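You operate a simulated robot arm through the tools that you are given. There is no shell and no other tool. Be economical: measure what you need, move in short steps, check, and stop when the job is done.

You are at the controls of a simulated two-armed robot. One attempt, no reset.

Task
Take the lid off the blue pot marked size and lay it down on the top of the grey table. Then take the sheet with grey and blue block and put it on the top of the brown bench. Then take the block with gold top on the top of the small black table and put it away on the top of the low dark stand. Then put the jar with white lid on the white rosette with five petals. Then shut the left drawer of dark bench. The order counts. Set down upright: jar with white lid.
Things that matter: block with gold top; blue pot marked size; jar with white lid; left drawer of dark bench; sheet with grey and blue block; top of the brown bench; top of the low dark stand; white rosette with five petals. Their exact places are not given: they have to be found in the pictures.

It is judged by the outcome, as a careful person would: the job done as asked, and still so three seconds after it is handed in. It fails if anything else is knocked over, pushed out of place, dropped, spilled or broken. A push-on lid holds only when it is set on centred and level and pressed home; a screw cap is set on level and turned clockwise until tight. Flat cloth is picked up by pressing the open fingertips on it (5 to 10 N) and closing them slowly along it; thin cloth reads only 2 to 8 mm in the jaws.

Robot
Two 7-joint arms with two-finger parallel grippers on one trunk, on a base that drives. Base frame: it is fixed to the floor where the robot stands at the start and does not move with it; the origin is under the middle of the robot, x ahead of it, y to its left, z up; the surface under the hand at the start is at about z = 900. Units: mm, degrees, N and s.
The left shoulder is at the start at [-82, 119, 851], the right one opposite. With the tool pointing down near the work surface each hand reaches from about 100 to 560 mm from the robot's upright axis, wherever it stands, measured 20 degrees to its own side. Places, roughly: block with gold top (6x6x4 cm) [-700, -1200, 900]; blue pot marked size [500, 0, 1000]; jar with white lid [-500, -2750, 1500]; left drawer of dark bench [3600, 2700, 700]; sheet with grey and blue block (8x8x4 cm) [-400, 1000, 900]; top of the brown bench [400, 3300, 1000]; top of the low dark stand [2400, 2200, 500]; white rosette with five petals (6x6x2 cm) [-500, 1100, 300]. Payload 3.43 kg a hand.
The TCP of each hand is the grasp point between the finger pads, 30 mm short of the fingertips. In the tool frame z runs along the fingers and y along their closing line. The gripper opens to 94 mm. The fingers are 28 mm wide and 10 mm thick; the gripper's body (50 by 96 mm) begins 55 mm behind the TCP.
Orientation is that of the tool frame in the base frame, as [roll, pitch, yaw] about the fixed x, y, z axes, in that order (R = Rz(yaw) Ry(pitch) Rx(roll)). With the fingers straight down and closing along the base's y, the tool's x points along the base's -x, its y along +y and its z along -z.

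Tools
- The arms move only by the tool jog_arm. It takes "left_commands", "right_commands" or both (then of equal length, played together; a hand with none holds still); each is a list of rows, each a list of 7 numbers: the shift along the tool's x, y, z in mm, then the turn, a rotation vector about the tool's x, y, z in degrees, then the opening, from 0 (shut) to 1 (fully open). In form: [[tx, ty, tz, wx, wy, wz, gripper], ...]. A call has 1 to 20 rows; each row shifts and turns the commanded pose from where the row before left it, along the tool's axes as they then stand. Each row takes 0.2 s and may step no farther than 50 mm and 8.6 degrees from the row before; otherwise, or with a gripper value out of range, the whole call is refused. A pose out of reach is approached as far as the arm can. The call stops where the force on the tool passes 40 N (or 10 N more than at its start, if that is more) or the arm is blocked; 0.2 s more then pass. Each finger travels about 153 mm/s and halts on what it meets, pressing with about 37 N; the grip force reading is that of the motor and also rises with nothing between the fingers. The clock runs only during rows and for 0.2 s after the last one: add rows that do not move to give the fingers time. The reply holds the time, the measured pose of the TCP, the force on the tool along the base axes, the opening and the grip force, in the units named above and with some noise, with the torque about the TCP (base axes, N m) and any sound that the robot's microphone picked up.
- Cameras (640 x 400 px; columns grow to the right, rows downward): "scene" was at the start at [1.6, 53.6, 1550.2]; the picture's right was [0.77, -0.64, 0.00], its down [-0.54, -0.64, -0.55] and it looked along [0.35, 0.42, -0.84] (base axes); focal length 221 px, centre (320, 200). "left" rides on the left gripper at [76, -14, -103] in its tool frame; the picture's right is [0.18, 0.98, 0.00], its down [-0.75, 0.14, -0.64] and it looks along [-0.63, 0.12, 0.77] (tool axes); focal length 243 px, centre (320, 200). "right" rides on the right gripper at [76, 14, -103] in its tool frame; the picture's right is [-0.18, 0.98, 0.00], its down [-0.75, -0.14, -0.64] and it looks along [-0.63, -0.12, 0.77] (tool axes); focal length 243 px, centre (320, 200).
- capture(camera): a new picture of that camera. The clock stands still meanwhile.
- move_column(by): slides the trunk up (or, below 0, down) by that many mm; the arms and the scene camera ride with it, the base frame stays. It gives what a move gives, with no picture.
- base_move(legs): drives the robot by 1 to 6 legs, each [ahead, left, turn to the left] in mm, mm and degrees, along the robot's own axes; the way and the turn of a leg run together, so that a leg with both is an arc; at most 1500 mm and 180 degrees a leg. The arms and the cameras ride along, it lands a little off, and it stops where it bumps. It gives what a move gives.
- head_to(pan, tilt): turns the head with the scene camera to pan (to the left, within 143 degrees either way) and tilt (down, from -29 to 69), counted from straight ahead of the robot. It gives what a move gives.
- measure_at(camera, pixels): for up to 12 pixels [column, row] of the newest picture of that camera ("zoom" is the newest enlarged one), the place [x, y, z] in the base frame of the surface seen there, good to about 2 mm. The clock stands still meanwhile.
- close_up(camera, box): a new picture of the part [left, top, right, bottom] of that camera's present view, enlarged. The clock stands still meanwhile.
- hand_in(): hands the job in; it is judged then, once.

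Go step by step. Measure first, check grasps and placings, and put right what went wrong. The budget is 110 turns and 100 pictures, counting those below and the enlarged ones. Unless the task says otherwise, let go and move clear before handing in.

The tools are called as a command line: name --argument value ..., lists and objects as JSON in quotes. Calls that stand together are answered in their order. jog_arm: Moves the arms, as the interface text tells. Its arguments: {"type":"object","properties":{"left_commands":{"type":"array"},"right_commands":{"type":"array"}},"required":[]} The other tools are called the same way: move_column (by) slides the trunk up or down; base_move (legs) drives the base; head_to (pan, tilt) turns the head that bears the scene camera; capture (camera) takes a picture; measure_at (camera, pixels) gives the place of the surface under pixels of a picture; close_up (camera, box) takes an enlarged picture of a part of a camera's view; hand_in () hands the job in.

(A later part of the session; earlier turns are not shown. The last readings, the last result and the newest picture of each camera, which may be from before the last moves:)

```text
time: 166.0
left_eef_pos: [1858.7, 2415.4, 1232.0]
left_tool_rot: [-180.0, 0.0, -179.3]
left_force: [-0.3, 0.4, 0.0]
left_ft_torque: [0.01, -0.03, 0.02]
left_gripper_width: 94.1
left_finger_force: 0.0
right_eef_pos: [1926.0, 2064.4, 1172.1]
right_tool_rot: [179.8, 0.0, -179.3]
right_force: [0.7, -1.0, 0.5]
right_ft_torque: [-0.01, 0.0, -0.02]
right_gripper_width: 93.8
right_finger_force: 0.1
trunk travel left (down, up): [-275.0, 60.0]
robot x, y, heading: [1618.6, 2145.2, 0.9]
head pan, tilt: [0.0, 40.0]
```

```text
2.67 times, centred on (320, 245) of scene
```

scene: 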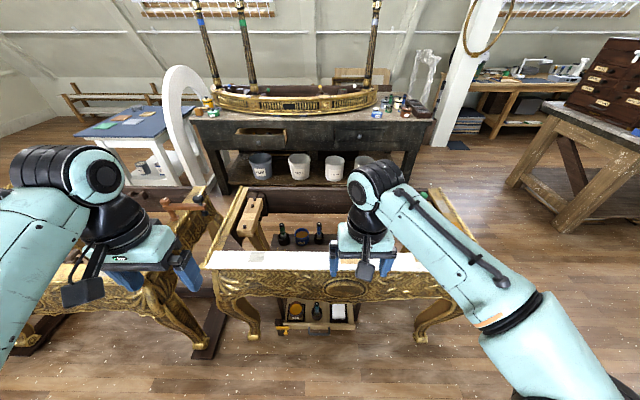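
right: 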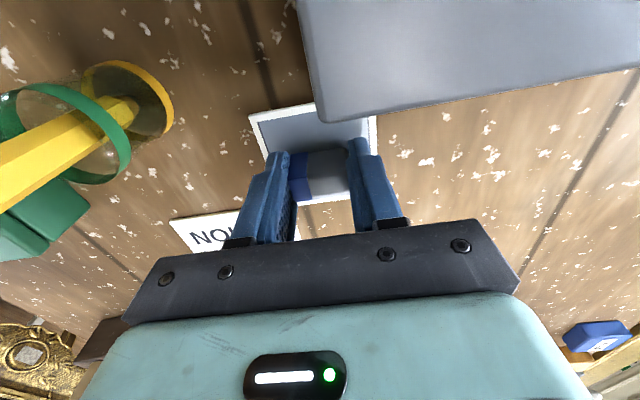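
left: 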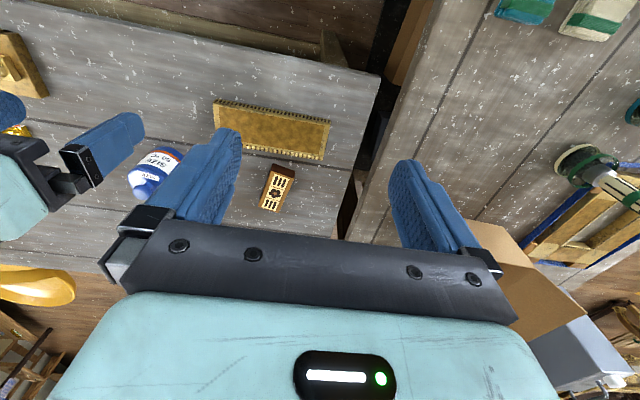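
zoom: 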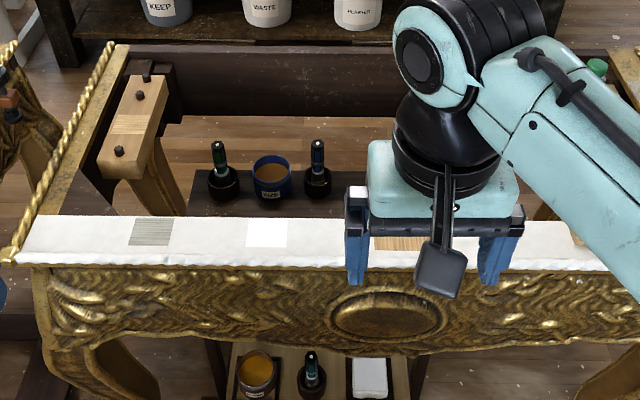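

My step was just over the limit; I'll retry with smaller rows before taking another picture.

jog_arm --right_commands '[[15, -42, 0, 0, 0, 0, 1], [15, -42, 0, 0, 0, 0, 1], [15, -42, 0, 0, 0, 0, 1], [15, -42, 0, 0, 0, 0, 1], [10, -42, 0, 0, 0, 0, 1], [0, 0, -45, 0, 0, 0, 1], [0, 0, 0, 0, 0, 0, 1]]'

close_up --camera "scene" --box '[200, 170, 440, 320]'

measure_at --camera "zoom" --pixels '[[200, 205], [200, 172], [350, 205], [400, 205], [400, 180], [450, 205], [500, 200], [300, 240], [300, 220], [300, 60], [300, 110], [120, 180]]'

```text
time: 167.6
left_eef_pos: [1858.7, 2414.5, 1231.6]
left_tool_rot: [180.0, 0.0, -179.2]
left_force: [0.5, -0.5, 0.3]
left_ft_torque: [0.05, 0.03, 0.0]
left_gripper_width: 94.1
left_finger_force: 0.0
right_eef_pos: [1856.0, 1856.1, 1218.7]
right_tool_rot: [179.9, 0.1, -179.3]
right_force: [-0.2, -0.1, 0.5]
right_ft_torque: [0.04, -0.01, 0.02]
right_gripper_width: 94.1
right_finger_force: 0.0
trunk travel left (down, up): [-275.0, 60.0]
robot x, y, heading: [1619.4, 2140.2, 0.7]
head pan, tilt: [0.0, 40.0]
```

```text
2.67 times, centred on (320, 245) of scene
```

zoom: 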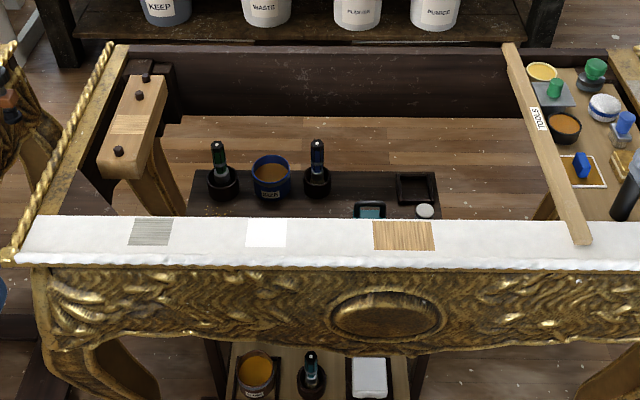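

```text
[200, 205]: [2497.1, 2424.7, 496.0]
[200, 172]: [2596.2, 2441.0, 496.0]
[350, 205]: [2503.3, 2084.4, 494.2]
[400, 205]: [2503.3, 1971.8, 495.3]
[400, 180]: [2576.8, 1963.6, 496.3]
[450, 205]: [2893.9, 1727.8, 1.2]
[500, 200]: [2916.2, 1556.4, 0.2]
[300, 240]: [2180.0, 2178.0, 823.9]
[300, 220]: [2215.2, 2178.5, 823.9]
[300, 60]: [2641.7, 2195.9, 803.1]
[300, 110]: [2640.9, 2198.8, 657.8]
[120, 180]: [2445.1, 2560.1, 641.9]
```

The stand top is z≈495, inside the frame (front apron x≤2220, z 824; back rail x 2640). I'll drive forward to find a free spot on it with the hand cameras.

base_move --legs '[[275, 0, -0.7]]'

head_to --pan 0 --tilt 55

capture --camera "scene"

close_up --camera "scene" --box '[200, 100, 440, 250]'

```text
time: 169.5
left_eef_pos: [2135.3, 2413.5, 1231.2]
left_tool_rot: [180.0, -0.1, 179.9]
left_force: [0.3, 0.7, 0.1]
left_ft_torque: [0.04, 0.03, 0.01]
left_gripper_width: 93.9
left_finger_force: 0.0
right_eef_pos: [2126.8, 1853.5, 1219.0]
right_tool_rot: [179.9, -0.1, 179.9]
right_force: [-0.4, 0.2, 0.9]
right_ft_torque: [-0.03, 0.02, -0.01]
right_gripper_width: 94.0
right_finger_force: 0.1
trunk travel left (down, up): [-275.0, 60.0]
robot x, y, heading: [1890.4, 2143.8, -0.1]
head pan, tilt: [0.0, 40.0]
```

```text
time: 170.3
left_eef_pos: [2136.0, 2413.6, 1231.5]
left_tool_rot: [180.0, 0.0, 180.0]
left_force: [-0.3, -0.1, 0.5]
left_ft_torque: [-0.01, -0.04, -0.01]
left_gripper_width: 94.2
left_finger_force: 0.1
right_eef_pos: [2126.3, 1854.3, 1218.6]
right_tool_rot: [179.9, -0.1, 179.9]
right_force: [0.0, 0.3, -0.1]
right_ft_torque: [-0.02, 0.0, -0.01]
right_gripper_width: 94.0
right_finger_force: 0.1
trunk travel left (down, up): [-275.0, 60.0]
robot x, y, heading: [1892.3, 2142.9, 0.1]
head pan, tilt: [0.0, 55.0]
```

```text
42 pictures are left
```

scene: 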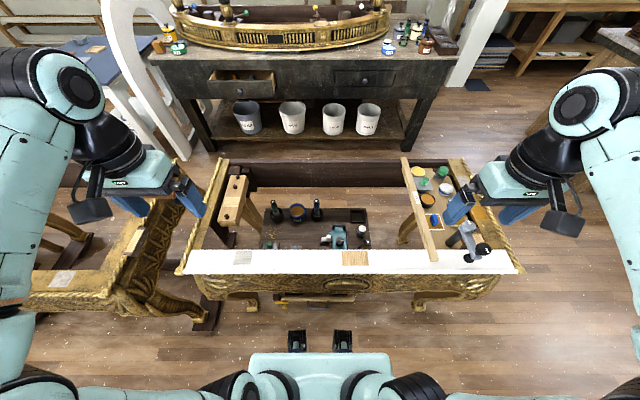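

```text
2.67 times, centred on (320, 175) of scene
```

zoom: 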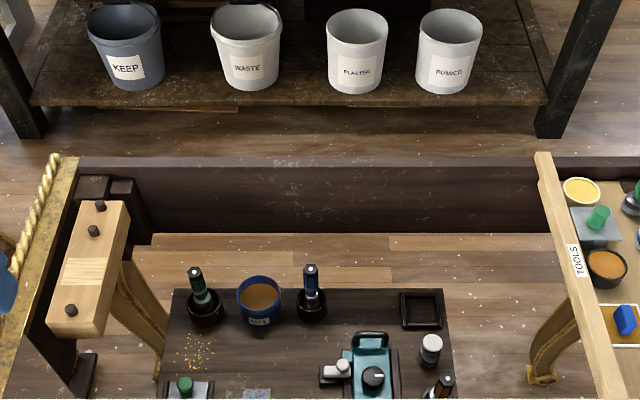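

There's free stand top around zoom (265,355), between the tin, the teal device and the gold crumbs. I'll measure it.

measure_at --camera "zoom" --pixels '[[265, 355], [220, 355], [318, 370], [265, 332], [257, 390], [300, 385], [320, 335], [150, 235], [260, 170], [345, 385], [200, 300], [310, 280]]'

measure_at --camera "scene" --pixels '[[300, 252], [300, 270], [296, 345], [320, 365], [230, 230], [405, 240]]'

```text
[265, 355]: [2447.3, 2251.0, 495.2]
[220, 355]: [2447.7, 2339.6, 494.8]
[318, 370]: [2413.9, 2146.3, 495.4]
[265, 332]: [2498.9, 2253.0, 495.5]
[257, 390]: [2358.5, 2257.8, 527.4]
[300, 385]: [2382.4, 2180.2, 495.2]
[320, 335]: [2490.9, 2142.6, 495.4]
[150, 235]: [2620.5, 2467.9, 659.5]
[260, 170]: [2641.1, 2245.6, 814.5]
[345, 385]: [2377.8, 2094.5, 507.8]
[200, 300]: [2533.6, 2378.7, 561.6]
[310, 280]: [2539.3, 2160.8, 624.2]
```

```text
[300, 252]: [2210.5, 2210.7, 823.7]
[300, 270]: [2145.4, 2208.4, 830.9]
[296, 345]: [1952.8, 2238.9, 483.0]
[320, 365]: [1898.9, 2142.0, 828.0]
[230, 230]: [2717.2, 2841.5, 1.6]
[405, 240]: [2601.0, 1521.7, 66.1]
```

The robot's front reaches only about 80 mm ahead of its axis, so I can stand closer. I'll do a dry run now with the left hand over the free spot [2440,2215].

base_move --legs '[[100, 70, 0]]'

move_column --by 55

jog_arm --left_commands '[[0, -40, 25, 0, 0, 0, 1], [0, -40, 25, 0, 0, 0, 1], [0, -40, 25, 0, 0, 0, 1], [0, -40, 25, 0, 0, 0, 1], [0, -40, 25, 0, 0, 0, 1], [-20, -30, 30, 0, 0, 0, 1], [-20, -30, 30, 0, 0, 0, 1], [-30, 0, 30, 0, 0, 0, 1], [-30, 0, 30, 0, 0, 0, 1], [-35, 0, 20, 0, 0, 0, 1], [-35, 0, 20, 0, 0, 0, 1], [0, 0, 0, 0, 0, 0, 1]]'

capture --camera "scene"

```text
time: 171.5
left_eef_pos: [2198.9, 2465.4, 1229.8]
left_tool_rot: [-179.9, -0.2, -179.9]
left_force: [0.0, 1.0, -0.4]
left_ft_torque: [0.01, -0.04, 0.03]
left_gripper_width: 93.7
left_finger_force: 0.0
right_eef_pos: [2192.0, 1907.9, 1217.6]
right_tool_rot: [180.0, 0.0, -179.6]
right_force: [-0.3, -0.7, -0.2]
right_ft_torque: [0.03, -0.04, 0.03]
right_gripper_width: 93.7
right_finger_force: 0.1
trunk travel left (down, up): [-275.0, 60.0]
robot x, y, heading: [1958.9, 2195.2, 0.4]
head pan, tilt: [0.0, 55.0]
stopped in leg 1: the robot was blocked; the commanded pose is now the measured one
```

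```text
time: 172.4
left_eef_pos: [2198.3, 2465.7, 1284.2]
left_tool_rot: [-179.9, -0.3, -179.8]
left_force: [-0.3, -0.3, 0.6]
left_ft_torque: [0.01, 0.0, -0.01]
left_gripper_width: 94.3
left_finger_force: 0.0
right_eef_pos: [2191.4, 1906.2, 1273.1]
right_tool_rot: [-180.0, -0.1, -179.7]
right_force: [-0.1, 1.2, 0.3]
right_ft_torque: [-0.02, 0.0, -0.01]
right_gripper_width: 93.6
right_finger_force: 0.1
trunk travel left (down, up): [-330.0, 5.0]
robot x, y, heading: [1956.6, 2195.8, -0.1]
head pan, tilt: [0.0, 55.0]
```

```text
time: 175.0
left_eef_pos: [2369.3, 2204.0, 998.7]
left_tool_rot: [-179.9, -0.2, -179.9]
left_force: [-0.6, 0.0, 0.4]
left_ft_torque: [0.0, -0.02, 0.02]
left_gripper_width: 94.0
left_finger_force: 0.0
right_eef_pos: [2192.8, 1907.3, 1273.2]
right_tool_rot: [179.9, -0.1, -179.7]
right_force: [0.8, 0.4, 0.2]
right_ft_torque: [0.02, -0.03, -0.03]
right_gripper_width: 94.2
right_finger_force: 0.1
trunk travel left (down, up): [-330.0, 5.0]
robot x, y, heading: [1958.5, 2195.8, 0.2]
head pan, tilt: [0.0, 55.0]
```

```text
40 pictures are left
```

scene: 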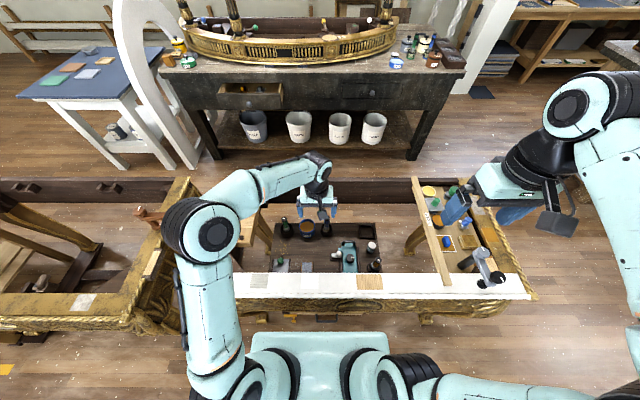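

The base stopped at x=1958 against something. I'll check that the frame hasn't moved, and measure the arm's elbow and forearm heights.

measure_at --camera "scene" --pixels '[[215, 230], [255, 180], [300, 165], [320, 172], [205, 320], [300, 276], [300, 303], [300, 250], [265, 213], [190, 190], [400, 303]]'

capture --camera "left"

```text
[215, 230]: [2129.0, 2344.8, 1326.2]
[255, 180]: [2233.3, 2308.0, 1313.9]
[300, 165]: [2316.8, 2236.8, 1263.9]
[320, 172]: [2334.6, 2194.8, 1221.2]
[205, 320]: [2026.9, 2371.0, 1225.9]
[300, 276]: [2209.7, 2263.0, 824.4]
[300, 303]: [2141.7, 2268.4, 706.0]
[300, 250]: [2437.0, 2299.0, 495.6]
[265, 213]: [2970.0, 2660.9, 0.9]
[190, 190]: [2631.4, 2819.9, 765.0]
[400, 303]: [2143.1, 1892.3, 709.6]
```

```text
39 pictures are left
```

left: 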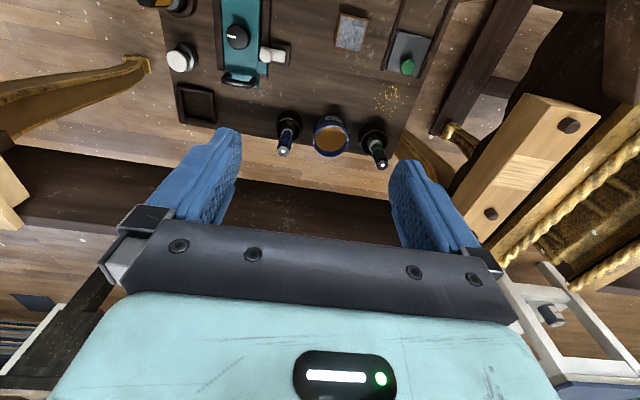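

The frame is unmoved (apron back still x 2210). The stand's free area is clear in the left view, so I'll continue the dry run down to z≈720.

jog_arm --left_commands '[[-35, 5, 30, 0, 0, 0, 1], [-35, 5, 35, 0, 0, 0, 1], [0, 0, 40, 0, 0, 0, 1], [0, 0, 40, 0, 0, 0, 1], [0, 0, 40, 0, 0, 0, 1], [0, 0, 40, 0, 0, 0, 1], [0, 0, 40, 0, 0, 0, 1], [0, 0, 0, 0, 0, 0, 1]]'

capture --camera "scene"

measure_at --camera "scene" --pixels '[[215, 260], [250, 220], [280, 210], [300, 205], [320, 205], [230, 270]]'

```text
time: 176.8
left_eef_pos: [2439.0, 2214.8, 732.6]
left_tool_rot: [-179.9, -0.2, -179.7]
left_force: [-0.6, 0.7, 0.5]
left_ft_torque: [0.01, 0.03, -0.03]
left_gripper_width: 93.8
left_finger_force: 0.1
right_eef_pos: [2193.6, 1906.5, 1272.5]
right_tool_rot: [180.0, -0.2, -179.7]
right_force: [0.0, -0.1, 0.2]
right_ft_torque: [0.01, 0.02, 0.0]
right_gripper_width: 94.1
right_finger_force: 0.1
trunk travel left (down, up): [-330.0, 5.0]
robot x, y, heading: [1955.7, 2194.2, 0.1]
head pan, tilt: [0.0, 55.0]
```

```text
38 pictures are left
```

scene: 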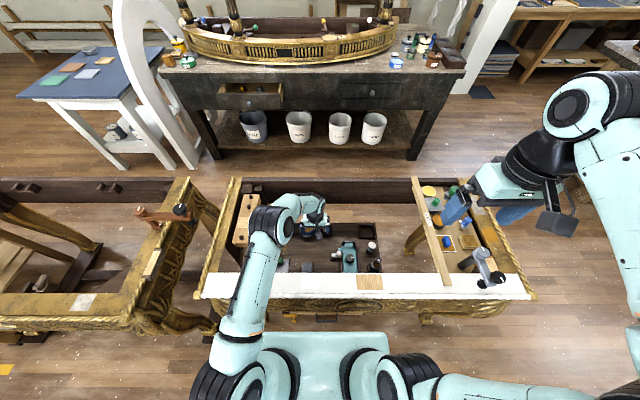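

```text
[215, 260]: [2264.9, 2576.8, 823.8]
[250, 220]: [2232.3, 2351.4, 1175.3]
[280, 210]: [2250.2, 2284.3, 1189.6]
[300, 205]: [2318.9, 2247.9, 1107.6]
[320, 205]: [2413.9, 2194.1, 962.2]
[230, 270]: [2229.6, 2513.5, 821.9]
```

The dry run shows the elbow stays high over the apron, so the placement works with the left hand. I'll retrace the arm and drive toward the black table.

jog_arm --left_commands '[[0, 0, -45, 0, 0, 0, 1], [0, 0, -45, 0, 0, 0, 1], [0, 0, -45, 0, 0, 0, 1], [0, 0, -45, 0, 0, 0, 1], [0, 0, -45, 0, 0, 0, 1], [35, 0, -30, 0, 0, 0, 1], [35, 0, -30, 0, 0, 0, 1], [35, 0, -20, 0, 0, 0, 1], [35, 0, -20, 0, 0, 0, 1], [30, 0, -30, 0, 0, 0, 1], [30, 0, -30, 0, 0, 0, 1], [20, 30, -30, 0, 0, 0, 1], [20, 30, -30, 0, 0, 0, 1], [0, 40, -25, 0, 0, 0, 1], [0, 40, -25, 0, 0, 0, 1], [0, 40, -25, 0, 0, 0, 1], [0, 40, -25, 0, 0, 0, 1], [0, 0, 0, 0, 0, 0, 1]]'

base_move --legs '[[-350, 0, 0], [0, -900, 0], [300, -300, 0], [0, -1250, 0], [0, -1170, 0]]'

base_move --legs '[[-1500, 0, 0], [-560, 0, 0], [0, 0, 90], [0, 0, 90]]'

head_to --pan 0 --tilt 45

capture --camera "scene"

```text
time: 180.6
left_eef_pos: [2200.8, 2435.8, 1279.5]
left_tool_rot: [-179.9, -0.2, -179.8]
left_force: [-0.8, 1.0, 0.1]
left_ft_torque: [0.0, 0.01, 0.0]
left_gripper_width: 94.2
left_finger_force: 0.1
right_eef_pos: [2193.6, 1907.7, 1273.1]
right_tool_rot: [180.0, -0.1, -179.7]
right_force: [-0.5, -0.5, -0.4]
right_ft_torque: [0.01, 0.03, 0.0]
right_gripper_width: 94.1
right_finger_force: 0.1
trunk travel left (down, up): [-330.0, 5.0]
robot x, y, heading: [1958.5, 2196.7, 0.1]
head pan, tilt: [0.0, 55.0]
```

```text
time: 214.4
left_eef_pos: [2176.9, -1161.8, 1278.4]
left_tool_rot: [-179.8, -0.2, -177.7]
left_force: [-0.4, -0.8, 0.8]
left_ft_torque: [-0.02, 0.02, -0.04]
left_gripper_width: 94.3
left_finger_force: 0.0
right_eef_pos: [2188.6, -1688.8, 1271.5]
right_tool_rot: [180.0, -0.2, -177.5]
right_force: [0.0, 0.0, 0.3]
right_ft_torque: [-0.03, 0.0, 0.04]
right_gripper_width: 93.9
right_finger_force: 0.1
trunk travel left (down, up): [-330.0, 5.0]
robot x, y, heading: [1943.9, -1412.4, 2.4]
head pan, tilt: [0.0, 55.0]
```

```text
time: 232.2
left_eef_pos: [-355.0, -1789.3, 1278.4]
left_tool_rot: [-180.0, -0.2, 3.0]
left_force: [0.0, 0.2, 0.7]
left_ft_torque: [0.0, 0.01, -0.02]
left_gripper_width: 94.2
left_finger_force: 0.0
right_eef_pos: [-373.3, -1260.5, 1273.3]
right_tool_rot: [179.9, 0.0, 3.1]
right_force: [-1.3, -0.1, 0.0]
right_ft_torque: [0.02, -0.02, 0.03]
right_gripper_width: 94.1
right_finger_force: 0.2
trunk travel left (down, up): [-330.0, 5.0]
robot x, y, heading: [-122.5, -1534.1, -177.0]
head pan, tilt: [0.0, 55.0]
```

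```text
time: 233.0
left_eef_pos: [-355.2, -1788.6, 1278.3]
left_tool_rot: [-179.8, -0.2, 3.0]
left_force: [-0.4, 0.7, 0.1]
left_ft_torque: [0.0, -0.02, 0.01]
left_gripper_width: 93.8
left_finger_force: 0.0
right_eef_pos: [-373.4, -1260.2, 1272.9]
right_tool_rot: [180.0, -0.1, 3.2]
right_force: [0.4, 0.6, -0.9]
right_ft_torque: [-0.01, 0.03, 0.01]
right_gripper_width: 94.1
right_finger_force: 0.0
trunk travel left (down, up): [-330.0, 5.0]
robot x, y, heading: [-123.8, -1536.6, -177.0]
head pan, tilt: [0.0, 45.0]
```

```text
37 pictures are left
```

scene: 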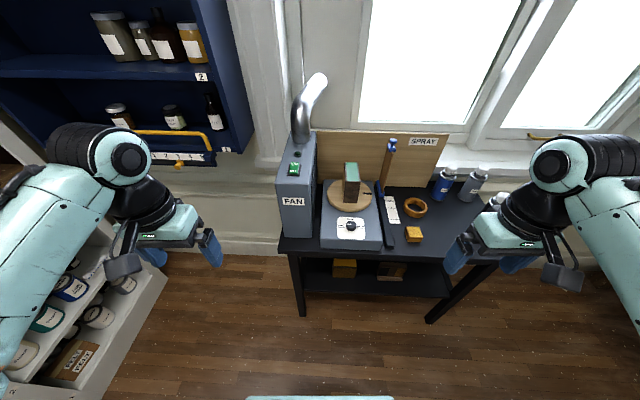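

The gold-topped block is at (413,234) on the black table. I'll measure it and position the base for the left hand.

measure_at --camera "scene" --pixels '[[413, 232], [413, 240], [405, 230], [422, 230], [413, 250], [390, 240], [415, 215], [443, 175], [390, 150], [468, 192]]'

base_move --legs '[[0, -510, -3], [165, 0, 0]]'

capture --camera "left"

```text
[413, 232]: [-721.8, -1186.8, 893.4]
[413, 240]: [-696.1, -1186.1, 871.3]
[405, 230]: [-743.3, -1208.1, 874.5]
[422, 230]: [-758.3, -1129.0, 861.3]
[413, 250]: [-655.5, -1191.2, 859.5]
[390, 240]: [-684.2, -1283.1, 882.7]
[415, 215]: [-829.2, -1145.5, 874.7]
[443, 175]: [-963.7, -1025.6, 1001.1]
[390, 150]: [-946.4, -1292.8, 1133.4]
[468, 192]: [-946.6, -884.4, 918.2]
```

```text
time: 239.1
left_eef_pos: [-541.4, -1260.3, 1279.7]
left_tool_rot: [-179.9, -0.3, 0.2]
left_force: [0.1, 0.6, 0.2]
left_ft_torque: [0.01, -0.03, -0.01]
left_gripper_width: 94.1
left_finger_force: 0.2
right_eef_pos: [-534.4, -731.2, 1271.5]
right_tool_rot: [180.0, -0.1, 0.3]
right_force: [0.0, 0.3, 0.1]
right_ft_torque: [-0.01, 0.03, 0.0]
right_gripper_width: 93.9
right_finger_force: 0.2
trunk travel left (down, up): [-330.0, 5.0]
robot x, y, heading: [-297.7, -1022.4, -180.2]
head pan, tilt: [0.0, 45.0]
```

```text
36 pictures are left
```

left: 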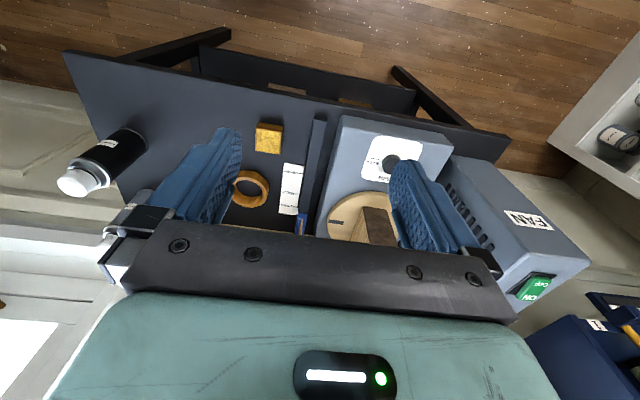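

The block is at (268,138) in the left view. I'll enlarge and measure it.

close_up --camera "left" --box '[220, 100, 316, 160]'

measure_at --camera "zoom" --pixels '[[245, 160], [240, 195], [410, 165], [405, 205], [320, 180], [395, 330], [245, 310], [240, 335], [530, 250], [200, 250]]'

```text
6.67 times, centred on (268, 130) of left
```

zoom: 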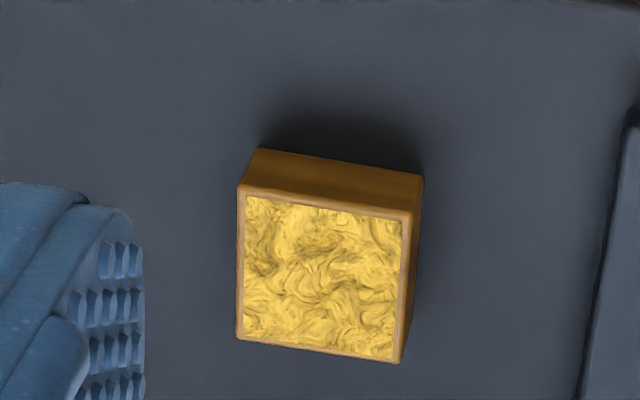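

```text
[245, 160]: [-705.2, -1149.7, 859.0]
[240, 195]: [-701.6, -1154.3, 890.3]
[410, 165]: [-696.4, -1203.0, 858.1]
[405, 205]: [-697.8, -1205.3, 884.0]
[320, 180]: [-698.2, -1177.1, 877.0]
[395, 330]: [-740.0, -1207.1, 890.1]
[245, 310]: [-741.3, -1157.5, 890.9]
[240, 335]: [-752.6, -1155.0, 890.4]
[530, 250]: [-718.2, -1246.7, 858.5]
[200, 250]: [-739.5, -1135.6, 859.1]
```

The block is 52×52×31 mm, centred at [-726,-1181] with its top at z 890. I'll move above and descend.

jog_arm --left_commands '[[-30, -13, 30, 0, 0, 0, 1], [-31, -13, 35, 0, 0, 0, 1], [-31, -13, 35, 0, 0, 0, 1], [-31, -13, 35, 0, 0, 0, 1], [-31, -13, 35, 0, 0, 0, 1], [-31, -14, 35, 0, 0, 0, 1], [0, 0, 40, 0, 0, -4, 1], [0, 0, 40, 0, 0, 0, 1], [0, 0, 40, 0, 0, 0, 1], [0, 0, 0, 0, 0, 0, 1]]'

capture --camera "left"

```text
time: 241.2
left_eef_pos: [-726.5, -1184.2, 951.3]
left_tool_rot: [-180.0, -0.3, 4.2]
left_force: [-0.2, 1.2, 0.0]
left_ft_torque: [-0.01, 0.02, -0.01]
left_gripper_width: 94.1
left_finger_force: 0.0
right_eef_pos: [-534.6, -731.6, 1272.4]
right_tool_rot: [-180.0, -0.1, 0.3]
right_force: [-0.8, 0.8, -0.5]
right_ft_torque: [0.02, -0.01, 0.03]
right_gripper_width: 94.1
right_finger_force: 0.0
trunk travel left (down, up): [-330.0, 5.0]
robot x, y, heading: [-296.3, -1017.2, -179.9]
head pan, tilt: [0.0, 45.0]
```

```text
34 pictures are left
```

left: 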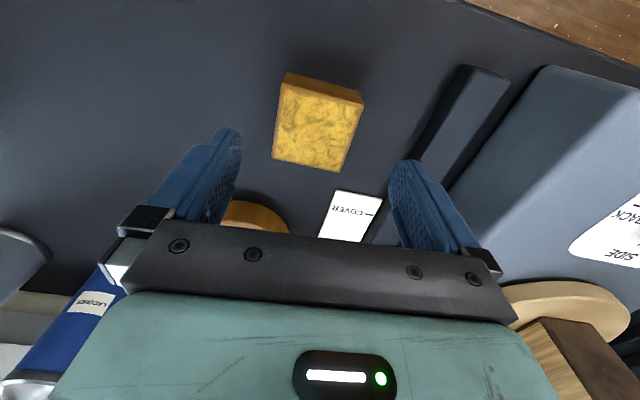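

The block is centred between the fingers. I'll descend, close and lift.

jog_arm --left_commands '[[0, -2, 25, 0, 0, 0, 1], [0, 0, 20, 0, 0, 0, 1], [0, 0, 8, 0, 0, 0, 1], [0, 0, 0, 0, 0, 0, 0.7], [0, 0, 0, 0, 0, 0, 0.4], [0, 0, 0, 0, 0, 0, 0], [0, 0, 0, 0, 0, 0, 0], [0, 0, -20, 0, 0, 0, 0], [0, 0, -40, 0, 0, 0, 0], [0, 0, 0, 0, 0, 0, 0]]'

capture --camera "left"

```text
time: 243.4
left_eef_pos: [-726.6, -1180.2, 960.0]
left_tool_rot: [-179.9, -0.3, 4.2]
left_force: [-0.2, -0.4, -0.7]
left_ft_torque: [-0.02, -0.02, 0.01]
left_gripper_width: 55.2
left_finger_force: 36.6
right_eef_pos: [-534.8, -730.6, 1272.9]
right_tool_rot: [-180.0, -0.1, 0.3]
right_force: [0.8, 0.4, -0.5]
right_ft_torque: [-0.02, -0.01, 0.0]
right_gripper_width: 93.7
right_finger_force: 0.1
trunk travel left (down, up): [-330.0, 5.0]
robot x, y, heading: [-298.7, -1015.3, -179.9]
head pan, tilt: [0.0, 45.0]
```

```text
33 pictures are left
```

left: 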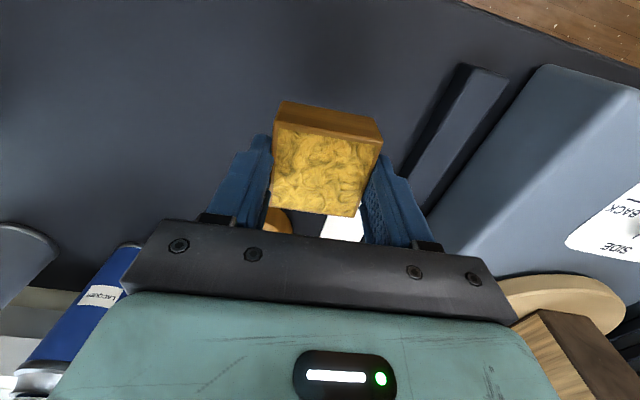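

The block is held (55 mm). I'll raise and draw in, then drive back to the gold frame.

jog_arm --left_commands '[[0, 0, -45, 0, 0, 0, 0], [0, 0, -45, 0, 0, 0, 0], [0, 0, -45, 0, 0, 0, 0], [30, 10, -35, 0, 0, 0, 0], [30, 10, -35, 0, 0, 0, 0], [30, 13, -35, 0, 0, 0, 0], [30, 13, -35, 0, 0, 0, 0], [30, 13, -35, 0, 0, 0, 0], [35, 13, 0, 0, 0, 4, 0], [0, 0, 0, 0, 0, 0, 0]]'

base_move --legs '[[-130, 0, 0], [0, 430, 0], [0, 0, 180], [1500, 0, 0], [550, 0, 0]]'

```text
time: 245.7
left_eef_pos: [-539.7, -1237.2, 1272.3]
left_tool_rot: [180.0, -0.1, 0.1]
left_force: [-0.8, 0.2, -0.5]
left_ft_torque: [-0.02, -0.03, -0.01]
left_gripper_width: 54.8
left_finger_force: 36.8
right_eef_pos: [-535.3, -730.9, 1273.6]
right_tool_rot: [179.9, -0.1, 0.3]
right_force: [-0.6, -0.1, 0.2]
right_ft_torque: [0.0, 0.01, -0.03]
right_gripper_width: 94.0
right_finger_force: 0.0
trunk travel left (down, up): [-330.0, 5.0]
robot x, y, heading: [-296.0, -1021.2, -179.9]
head pan, tilt: [0.0, 45.0]
```

```text
time: 267.9
left_eef_pos: [2120.4, -1293.5, 1271.0]
left_tool_rot: [-179.9, -0.2, 177.8]
left_force: [0.4, -0.4, -0.7]
left_ft_torque: [-0.01, -0.01, 0.0]
left_gripper_width: 55.2
left_finger_force: 36.9
right_eef_pos: [2096.9, -1799.8, 1272.5]
right_tool_rot: [180.0, -0.1, 177.9]
right_force: [0.6, 1.2, -0.4]
right_ft_torque: [0.02, 0.01, -0.03]
right_gripper_width: 93.9
right_finger_force: 0.0
trunk travel left (down, up): [-330.0, 5.0]
robot x, y, heading: [1870.4, -1505.8, -2.0]
head pan, tilt: [0.0, 45.0]
```

Now at [1870,-1506]. I'll strafe up the aisle to face the gold frame again.

base_move --legs '[[0, 1450, 2], [0, 1060, 0], [-330, 300, 0], [0, 890, 0]]'

```text
time: 300.7
left_eef_pos: [1840.6, 2425.7, 1272.4]
left_tool_rot: [-179.9, -0.2, 179.3]
left_force: [0.2, -0.2, 0.0]
left_ft_torque: [0.01, 0.01, -0.02]
left_gripper_width: 54.9
left_finger_force: 37.5
right_eef_pos: [1829.7, 1918.5, 1272.5]
right_tool_rot: [179.9, -0.1, 179.4]
right_force: [-0.1, -0.6, 1.2]
right_ft_torque: [0.02, 0.02, 0.0]
right_gripper_width: 94.0
right_finger_force: 0.1
trunk travel left (down, up): [-330.0, 5.0]
robot x, y, heading: [1601.5, 2212.4, -0.8]
head pan, tilt: [0.0, 45.0]
```

I'll go forward to x≈1945 and bring the block over the free spot as rehearsed.

base_move --legs '[[343, -15, 0.8]]'

jog_arm --left_commands '[[0, -40, 25, 0, 0, 0, 0], [0, -40, 25, 0, 0, 0, 0], [0, -40, 25, 0, 0, 0, 0], [0, -40, 25, 0, 0, 0, 0], [0, -30, 25, 0, 0, 0, 0], [-25, 0, 30, 0, 0, 0, 0], [-25, 0, 30, 0, 0, 0, 0], [-35, 0, 30, 0, 0, 0, 0], [-35, 0, 25, 0, 0, 0, 0], [-35, 0, 20, 0, 0, 0, 0], [-35, 0, 20, 0, 0, 0, 0], [0, 0, 0, 0, 0, 0, 0]]'

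capture --camera "left"

```text
time: 302.9
left_eef_pos: [2181.4, 2411.7, 1272.4]
left_tool_rot: [-179.9, -0.2, 180.0]
left_force: [-0.3, -0.4, 0.4]
left_ft_torque: [0.0, -0.01, -0.03]
left_gripper_width: 54.9
left_finger_force: 37.2
right_eef_pos: [2176.3, 1905.3, 1273.8]
right_tool_rot: [-180.0, 0.0, -179.9]
right_force: [0.1, 0.6, 0.2]
right_ft_torque: [0.01, -0.02, -0.01]
right_gripper_width: 94.1
right_finger_force: 0.0
trunk travel left (down, up): [-330.0, 5.0]
robot x, y, heading: [1941.0, 2194.0, -0.1]
head pan, tilt: [0.0, 45.0]
```

```text
time: 305.6
left_eef_pos: [2372.7, 2222.0, 993.2]
left_tool_rot: [-179.9, -0.2, -180.0]
left_force: [-0.6, -0.7, -0.2]
left_ft_torque: [0.0, 0.0, 0.0]
left_gripper_width: 54.9
left_finger_force: 36.5
right_eef_pos: [2176.8, 1906.5, 1273.2]
right_tool_rot: [179.9, -0.1, -180.0]
right_force: [-1.0, -0.3, -0.2]
right_ft_torque: [0.01, -0.01, 0.01]
right_gripper_width: 94.0
right_finger_force: 0.0
trunk travel left (down, up): [-330.0, 5.0]
robot x, y, heading: [1939.6, 2192.0, -0.1]
head pan, tilt: [0.0, 45.0]
```

```text
32 pictures are left
```

left: 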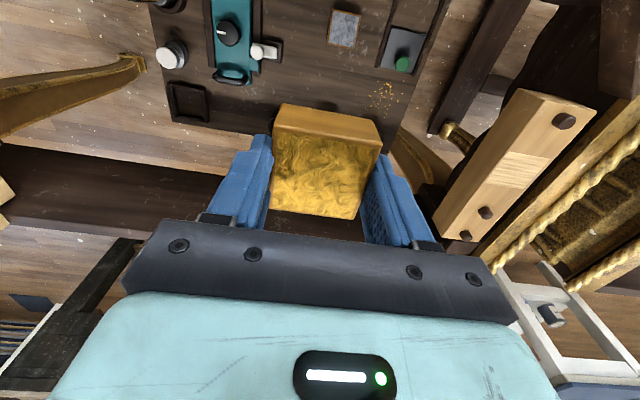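

Matches the rehearsal. I'll go forward to x 2438 and descend to z≈590.

jog_arm --left_commands '[[-32, -4, 30, 0, 0, 0, 0], [-33, -4, 35, 0, 0, 0, 0], [0, 0, 40, 0, 0, 0, 0], [0, 0, 40, 0, 0, 0, 0], [0, 0, 40, 0, 0, 0, 0], [0, 0, 40, 0, 0, 0, 0], [0, 0, 40, 0, 0, 0, 0], [0, 0, 40, 0, 0, 0, 0], [0, 0, 40, 0, 0, 0, 0], [0, 0, 40, 0, 0, 0, 0], [0, 0, 15, 0, 0, 0, 0], [0, 0, 0, 0, 0, 0, 0]]'

capture --camera "left"

capture --camera "scene"

```text
time: 308.1
left_eef_pos: [2434.0, 2213.3, 591.7]
left_tool_rot: [-179.9, -0.1, -180.0]
left_force: [-0.8, 0.5, -0.3]
left_ft_torque: [-0.03, 0.0, 0.01]
left_gripper_width: 55.1
left_finger_force: 37.0
right_eef_pos: [2176.8, 1905.5, 1273.7]
right_tool_rot: [-179.9, -0.1, -179.9]
right_force: [-0.8, 0.0, 0.0]
right_ft_torque: [0.03, -0.02, 0.01]
right_gripper_width: 94.0
right_finger_force: 0.0
trunk travel left (down, up): [-330.0, 5.0]
robot x, y, heading: [1942.2, 2191.4, -0.1]
head pan, tilt: [0.0, 45.0]
```

```text
31 pictures are left
```

left: 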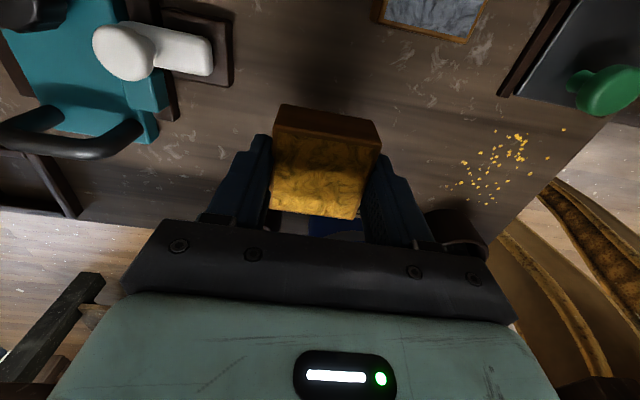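

```text
30 pictures are left
```

scene: 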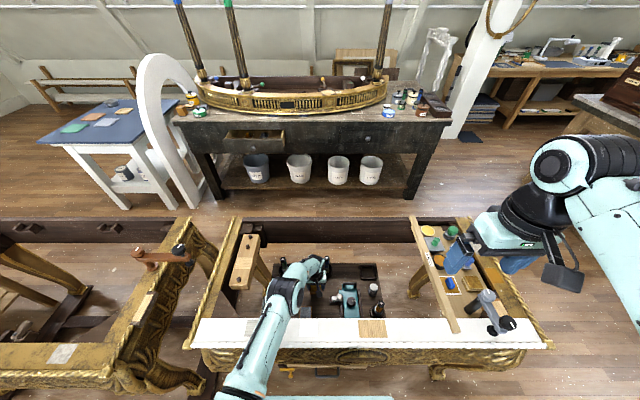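

The spot beneath is clear. I'll lower the last ~52 mm gently.

jog_arm --left_commands '[[0, 0, 20, 0, 0, 0, 0], [0, 0, 20, 0, 0, 0, 0], [0, 0, 8, 0, 0, 0, 0], [0, 0, 3, 0, 0, 0, 0], [0, 0, 2, 0, 0, 0, 0], [0, 0, 2, 0, 0, 0, 0], [0, 0, 0, 0, 0, 0, 0]]'

```text
time: 309.8
left_eef_pos: [2433.6, 2214.3, 538.5]
left_tool_rot: [-179.9, -0.2, -179.9]
left_force: [0.4, 0.8, -1.2]
left_ft_torque: [-0.02, -0.05, -0.01]
left_gripper_width: 55.0
left_finger_force: 37.5
right_eef_pos: [2177.8, 1905.4, 1271.8]
right_tool_rot: [180.0, -0.1, -179.9]
right_force: [-1.0, 0.4, 0.7]
right_ft_torque: [0.01, 0.01, -0.01]
right_gripper_width: 94.1
right_finger_force: 0.1
trunk travel left (down, up): [-330.0, 5.0]
robot x, y, heading: [1941.7, 2192.9, 0.1]
head pan, tilt: [0.0, 45.0]
```

jog_arm --left_commands '[[0, 0, 1.5, 0, 0, 0, 0], [0, 0, 1.5, 0, 0, 0, 0], [0, 0, 1, 0, 0, 0, 0], [0, 0, 0, 0, 0, 0, 0]]'

```text
time: 310.8
left_eef_pos: [2432.6, 2213.2, 537.3]
left_tool_rot: [-179.9, -0.2, 179.9]
left_force: [-0.4, -1.2, -0.2]
left_ft_torque: [-0.01, 0.04, -0.01]
left_gripper_width: 54.8
left_finger_force: 37.5
left hand out of reach, approached as far as the arm can: row 3
right_eef_pos: [2176.1, 1905.8, 1272.9]
right_tool_rot: [-180.0, -0.1, -179.9]
right_force: [-0.9, -0.5, -0.6]
right_ft_torque: [0.01, -0.02, -0.02]
right_gripper_width: 94.1
right_finger_force: 0.1
trunk travel left (down, up): [-330.0, 5.0]
robot x, y, heading: [1940.7, 2194.0, -0.1]
head pan, tilt: [0.0, 45.0]
```

The arm has reached its limit at z 537 without touching. I'll lower the trunk in small steps instead.

move_column --by -2

close_up --camera "left" --box '[200, 60, 440, 210]'

```text
time: 311.3
left_eef_pos: [2430.4, 2212.7, 535.2]
left_tool_rot: [-179.9, 0.0, 180.0]
left_force: [-0.4, -1.0, 16.0]
left_ft_torque: [0.18, -0.03, -0.02]
left_gripper_width: 54.8
left_finger_force: 37.0
right_eef_pos: [2176.2, 1905.2, 1270.8]
right_tool_rot: [-179.9, 0.0, -179.9]
right_force: [0.5, 0.4, 0.6]
right_ft_torque: [0.0, -0.01, -0.01]
right_gripper_width: 94.1
right_finger_force: 0.1
trunk travel left (down, up): [-328.0, 7.0]
robot x, y, heading: [1937.1, 2193.1, -0.2]
head pan, tilt: [0.0, 45.0]
```

```text
2.67 times, centred on (320, 135) of left
```

zoom: 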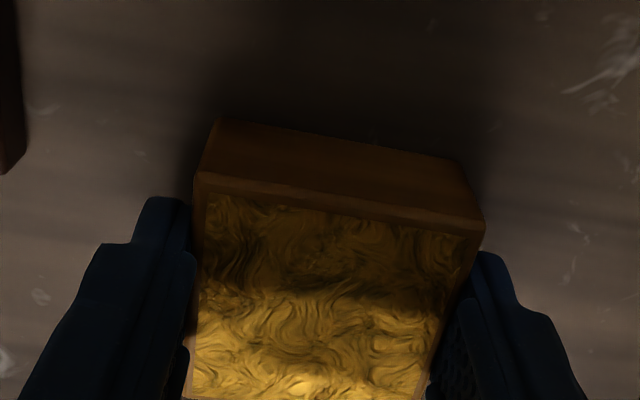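

Contact at 16 N; the block sits flat. I'll release, rise straight up and retrace.

jog_arm --left_commands '[[0, 0, 0, 0, 0, 0, 0.65], [0, 0, 0, 0, 0, 0, 0.75], [0, 0, 0, 0, 0, 0, 0.8], [0, 0, -10, 0, 0, 0, 0.8], [0, 0, -30, 0, 0, 0, 0.8], [0, 0, -40, 0, 0, 0, 0.8], [0, 0, -40, 0, 0, 0, 0.8], [0, 0, -45, 0, 0, 0, 0.8], [0, 0, -45, 0, 0, 0, 0.8], [0, 0, -45, 0, 0, 0, 0.8], [0, 0, -45, 0, 0, 0, 0.8], [0, 0, -45, 0, 0, 0, 0.8], [0, 0, -45, 0, 0, 0, 0.8], [0, 0, -45, 0, 0, 0, 0.8], [0, 0, 0, 0, 0, 0, 0.8]]'

capture --camera "left"

```text
time: 314.5
left_eef_pos: [2430.5, 2215.0, 969.3]
left_tool_rot: [-180.0, -0.4, -180.0]
left_force: [0.2, 0.0, -0.2]
left_ft_torque: [0.01, -0.01, 0.01]
left_gripper_width: 75.2
left_finger_force: 0.0
right_eef_pos: [2176.5, 1904.4, 1270.7]
right_tool_rot: [179.9, -0.1, -179.9]
right_force: [0.2, 0.6, -0.4]
right_ft_torque: [0.05, -0.04, 0.0]
right_gripper_width: 93.9
right_finger_force: 0.0
trunk travel left (down, up): [-328.0, 7.0]
robot x, y, heading: [1942.5, 2196.3, 0.1]
head pan, tilt: [0.0, 45.0]
```

```text
28 pictures are left
```

left: 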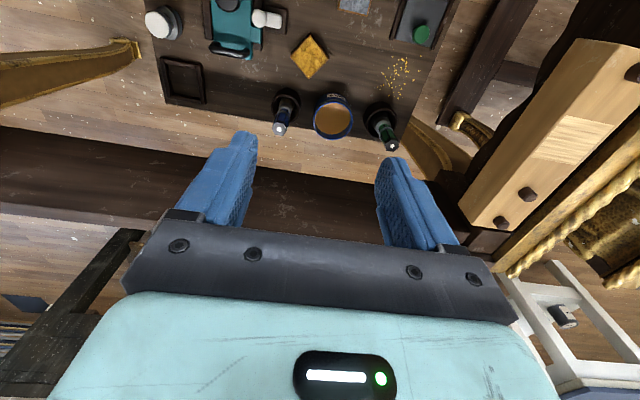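

The gold block stands flat on the stand. I'll retract the left arm, drive back, and face the jar shelf.

jog_arm --left_commands '[[35, 0, -30, 0, 0, 0, 1], [35, 0, -30, 0, 0, 0, 1], [35, 0, -30, 0, 0, 0, 1], [35, 0, -30, 0, 0, 0, 1], [30, 0, -30, 0, 0, 0, 1], [30, 0, -30, 0, 0, 0, 1], [20, 30, -25, 0, 0, 0, 1], [20, 30, -25, 0, 0, 0, 1], [0, 40, -15, 0, 0, 0, 1], [0, 40, -15, 0, 0, 0, 1], [0, 40, -15, 0, 0, 0, 1], [0, 40, 0, 0, 0, 0, 1], [0, 0, 0, 0, 0, 0, 1]]'

base_move --legs '[[-345, 0, 0], [0, -900, 0], [300, -300, 0], [0, -1250, 0], [0, -1200, 0]]'

base_move --legs '[[-1500, 0, 0], [-700, 0, 0], [0, 0, -90]]'

head_to --pan 0 --tilt 5

capture --camera "scene"

```text
time: 317.3
left_eef_pos: [2193.8, 2435.7, 1243.0]
left_tool_rot: [-179.9, -0.4, 179.9]
left_force: [-0.1, -0.4, 0.2]
left_ft_torque: [-0.03, -0.02, 0.0]
left_gripper_width: 94.2
left_finger_force: 0.0
right_eef_pos: [2176.9, 1905.1, 1271.0]
right_tool_rot: [179.9, -0.1, -179.9]
right_force: [0.6, 0.6, 0.9]
right_ft_torque: [0.02, 0.01, 0.05]
right_gripper_width: 94.2
right_finger_force: 0.1
trunk travel left (down, up): [-328.0, 7.0]
robot x, y, heading: [1940.3, 2195.5, 0.2]
head pan, tilt: [0.0, 45.0]
```

```text
time: 351.3
left_eef_pos: [2144.8, -1211.9, 1242.8]
left_tool_rot: [-179.9, -0.3, 179.8]
left_force: [0.0, -0.1, -0.2]
left_ft_torque: [-0.01, 0.0, 0.01]
left_gripper_width: 94.0
left_finger_force: 0.0
right_eef_pos: [2126.0, -1742.8, 1270.9]
right_tool_rot: [-179.9, 0.0, 180.0]
right_force: [0.6, 0.3, -0.9]
right_ft_torque: [-0.02, 0.01, 0.0]
right_gripper_width: 94.0
right_finger_force: 0.1
trunk travel left (down, up): [-328.0, 7.0]
robot x, y, heading: [1889.0, -1453.8, -0.2]
head pan, tilt: [0.0, 45.0]
```

```text
time: 365.9
left_eef_pos: [-40.0, -1712.8, 1243.1]
left_tool_rot: [-179.9, -0.3, 88.2]
left_force: [0.6, 0.6, 0.4]
left_ft_torque: [0.0, -0.01, 0.02]
left_gripper_width: 94.0
left_finger_force: 0.2
right_eef_pos: [-571.3, -1677.2, 1270.2]
right_tool_rot: [-180.0, -0.2, 88.4]
right_force: [0.0, -0.9, -0.1]
right_ft_torque: [0.0, 0.0, 0.02]
right_gripper_width: 94.1
right_finger_force: 0.1
trunk travel left (down, up): [-328.0, 7.0]
robot x, y, heading: [-276.8, -1453.9, -91.9]
head pan, tilt: [0.0, 45.0]
```

```text
time: 367.0
left_eef_pos: [-40.7, -1712.9, 1242.4]
left_tool_rot: [-179.9, -0.3, 88.1]
left_force: [0.0, 0.0, 0.9]
left_ft_torque: [0.01, -0.02, -0.01]
left_gripper_width: 94.2
left_finger_force: 0.0
right_eef_pos: [-570.7, -1677.1, 1270.4]
right_tool_rot: [-180.0, -0.2, 88.2]
right_force: [0.0, 0.1, -0.7]
right_ft_torque: [0.0, 0.0, 0.02]
right_gripper_width: 93.9
right_finger_force: 0.0
trunk travel left (down, up): [-328.0, 7.0]
robot x, y, heading: [-275.6, -1448.6, -91.7]
head pan, tilt: [0.0, 5.0]
```

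```text
27 pictures are left
```

scene: 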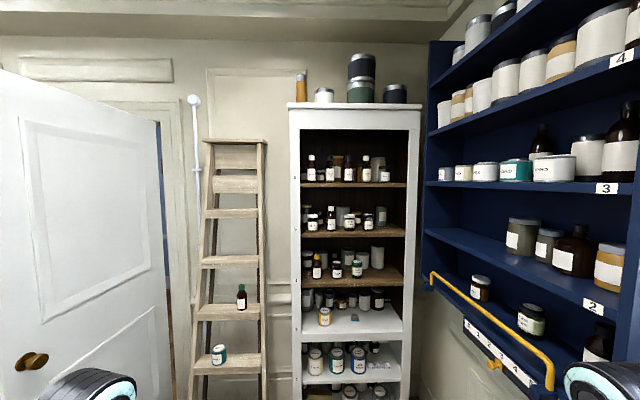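

I'm facing the bookcase. I'll enlarge the two shelves around z≈1500.

close_up --camera "scene" --box '[296, 145, 408, 215]'

measure_at --camera "zoom" --pixels '[[85, 140], [205, 140], [305, 130], [400, 130], [500, 150], [90, 430], [200, 425], [290, 425], [415, 430], [490, 400]]'

```text
5.71 times, centred on (352, 180) of scene
```

zoom: 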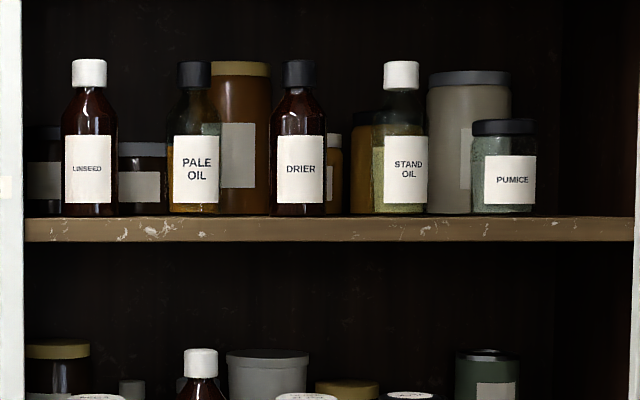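

```text
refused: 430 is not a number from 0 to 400
```

measure_at --camera "zoom" --pixels '[[85, 150], [200, 190], [305, 170], [410, 170], [520, 180], [200, 365], [90, 396], [305, 396], [410, 396], [330, 228]]'

close_up --camera "scene" --box '[296, 200, 408, 270]'

measure_at --camera "zoom" --pixels '[[85, 130], [200, 130], [305, 130], [410, 130], [150, 140], [330, 175], [90, 330], [200, 330]]'

```text
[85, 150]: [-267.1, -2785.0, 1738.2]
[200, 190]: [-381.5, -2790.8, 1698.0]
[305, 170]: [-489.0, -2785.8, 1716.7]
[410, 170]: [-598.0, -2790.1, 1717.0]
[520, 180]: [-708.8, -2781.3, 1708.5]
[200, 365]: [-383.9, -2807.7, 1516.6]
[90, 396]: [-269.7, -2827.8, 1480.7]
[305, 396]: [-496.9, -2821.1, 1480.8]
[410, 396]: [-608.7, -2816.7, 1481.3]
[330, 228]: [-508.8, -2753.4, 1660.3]
```

```text
5.71 times, centred on (352, 235) of scene
```

zoom: 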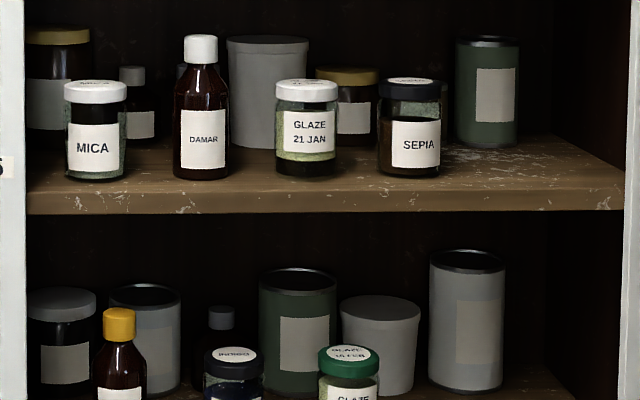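

```text
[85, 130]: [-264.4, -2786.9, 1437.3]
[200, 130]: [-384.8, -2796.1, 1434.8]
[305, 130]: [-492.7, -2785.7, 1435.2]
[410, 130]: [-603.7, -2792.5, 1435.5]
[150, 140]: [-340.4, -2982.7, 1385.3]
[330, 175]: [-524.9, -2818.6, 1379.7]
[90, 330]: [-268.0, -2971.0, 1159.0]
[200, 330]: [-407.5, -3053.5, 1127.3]
```

The jar with the white lid nearest the given place is "GLAZE 21 JAN" at x≈-493, standing on the shelf at z≈1380. I'll turn the right hand to point forward, bring it inward, and tuck the left hand back.

jog_arm --right_commands '[[-28.5, 13, 0, 0, -8.18, 0, 1], [-28.5, 13, 0, 0, -8.18, 0, 1], [-28.5, 13, 0, 0, -8.18, 0, 1], [-28.5, 13, 0, 0, -8.18, 0, 1], [-28.5, 13, 0, 0, -8.18, 0, 1], [-28.5, 13, 0, 0, -8.18, 0, 1], [-28.5, 13, 0, 0, -8.18, 0, 1], [-28.5, 13, 0, 0, -8.18, 0, 1], [-28.5, 13, 0, 0, -8.18, 0, 1], [-28.5, 13, 0, 0, -8.18, 0, 1], [-28.5, 13, 0, 0, -8.18, 0, 1], [0, 0, 0, 0, 0, 0, 1]]' --left_commands '[[10, 0, 0, 0, 0, 0, 1], [10, 0, 0, 0, 0, 0, 1], [10, 0, 0, 0, 0, 0, 1], [10, 0, 0, 0, 0, 0, 1], [10, 0, 0, 0, 0, 0, 1], [10, 0, 0, 0, 0, 0, 1], [0, 0, 0, 0, 0, 0, 1], [0, 0, 0, 0, 0, 0, 1], [0, 0, 0, 0, 0, 0, 1], [0, 0, 0, 0, 0, 0, 1], [0, 0, 0, 0, 0, 0, 1], [0, 0, 0, 0, 0, 0, 1]]'

```text
time: 369.6
left_eef_pos: [-39.2, -1652.5, 1242.8]
left_tool_rot: [-179.9, -0.2, 88.1]
left_force: [-0.4, 0.0, 0.5]
left_ft_torque: [0.01, 0.04, -0.01]
left_gripper_width: 93.9
left_finger_force: 0.1
right_eef_pos: [-433.7, -1897.8, 1455.0]
right_tool_rot: [125.5, 90.0, 33.7]
right_force: [-0.1, -0.1, -0.2]
right_ft_torque: [0.0, 0.0, 0.02]
right_gripper_width: 94.2
right_finger_force: 0.0
trunk travel left (down, up): [-328.0, 7.0]
robot x, y, heading: [-275.5, -1453.4, -92.0]
head pan, tilt: [0.0, 5.0]
```

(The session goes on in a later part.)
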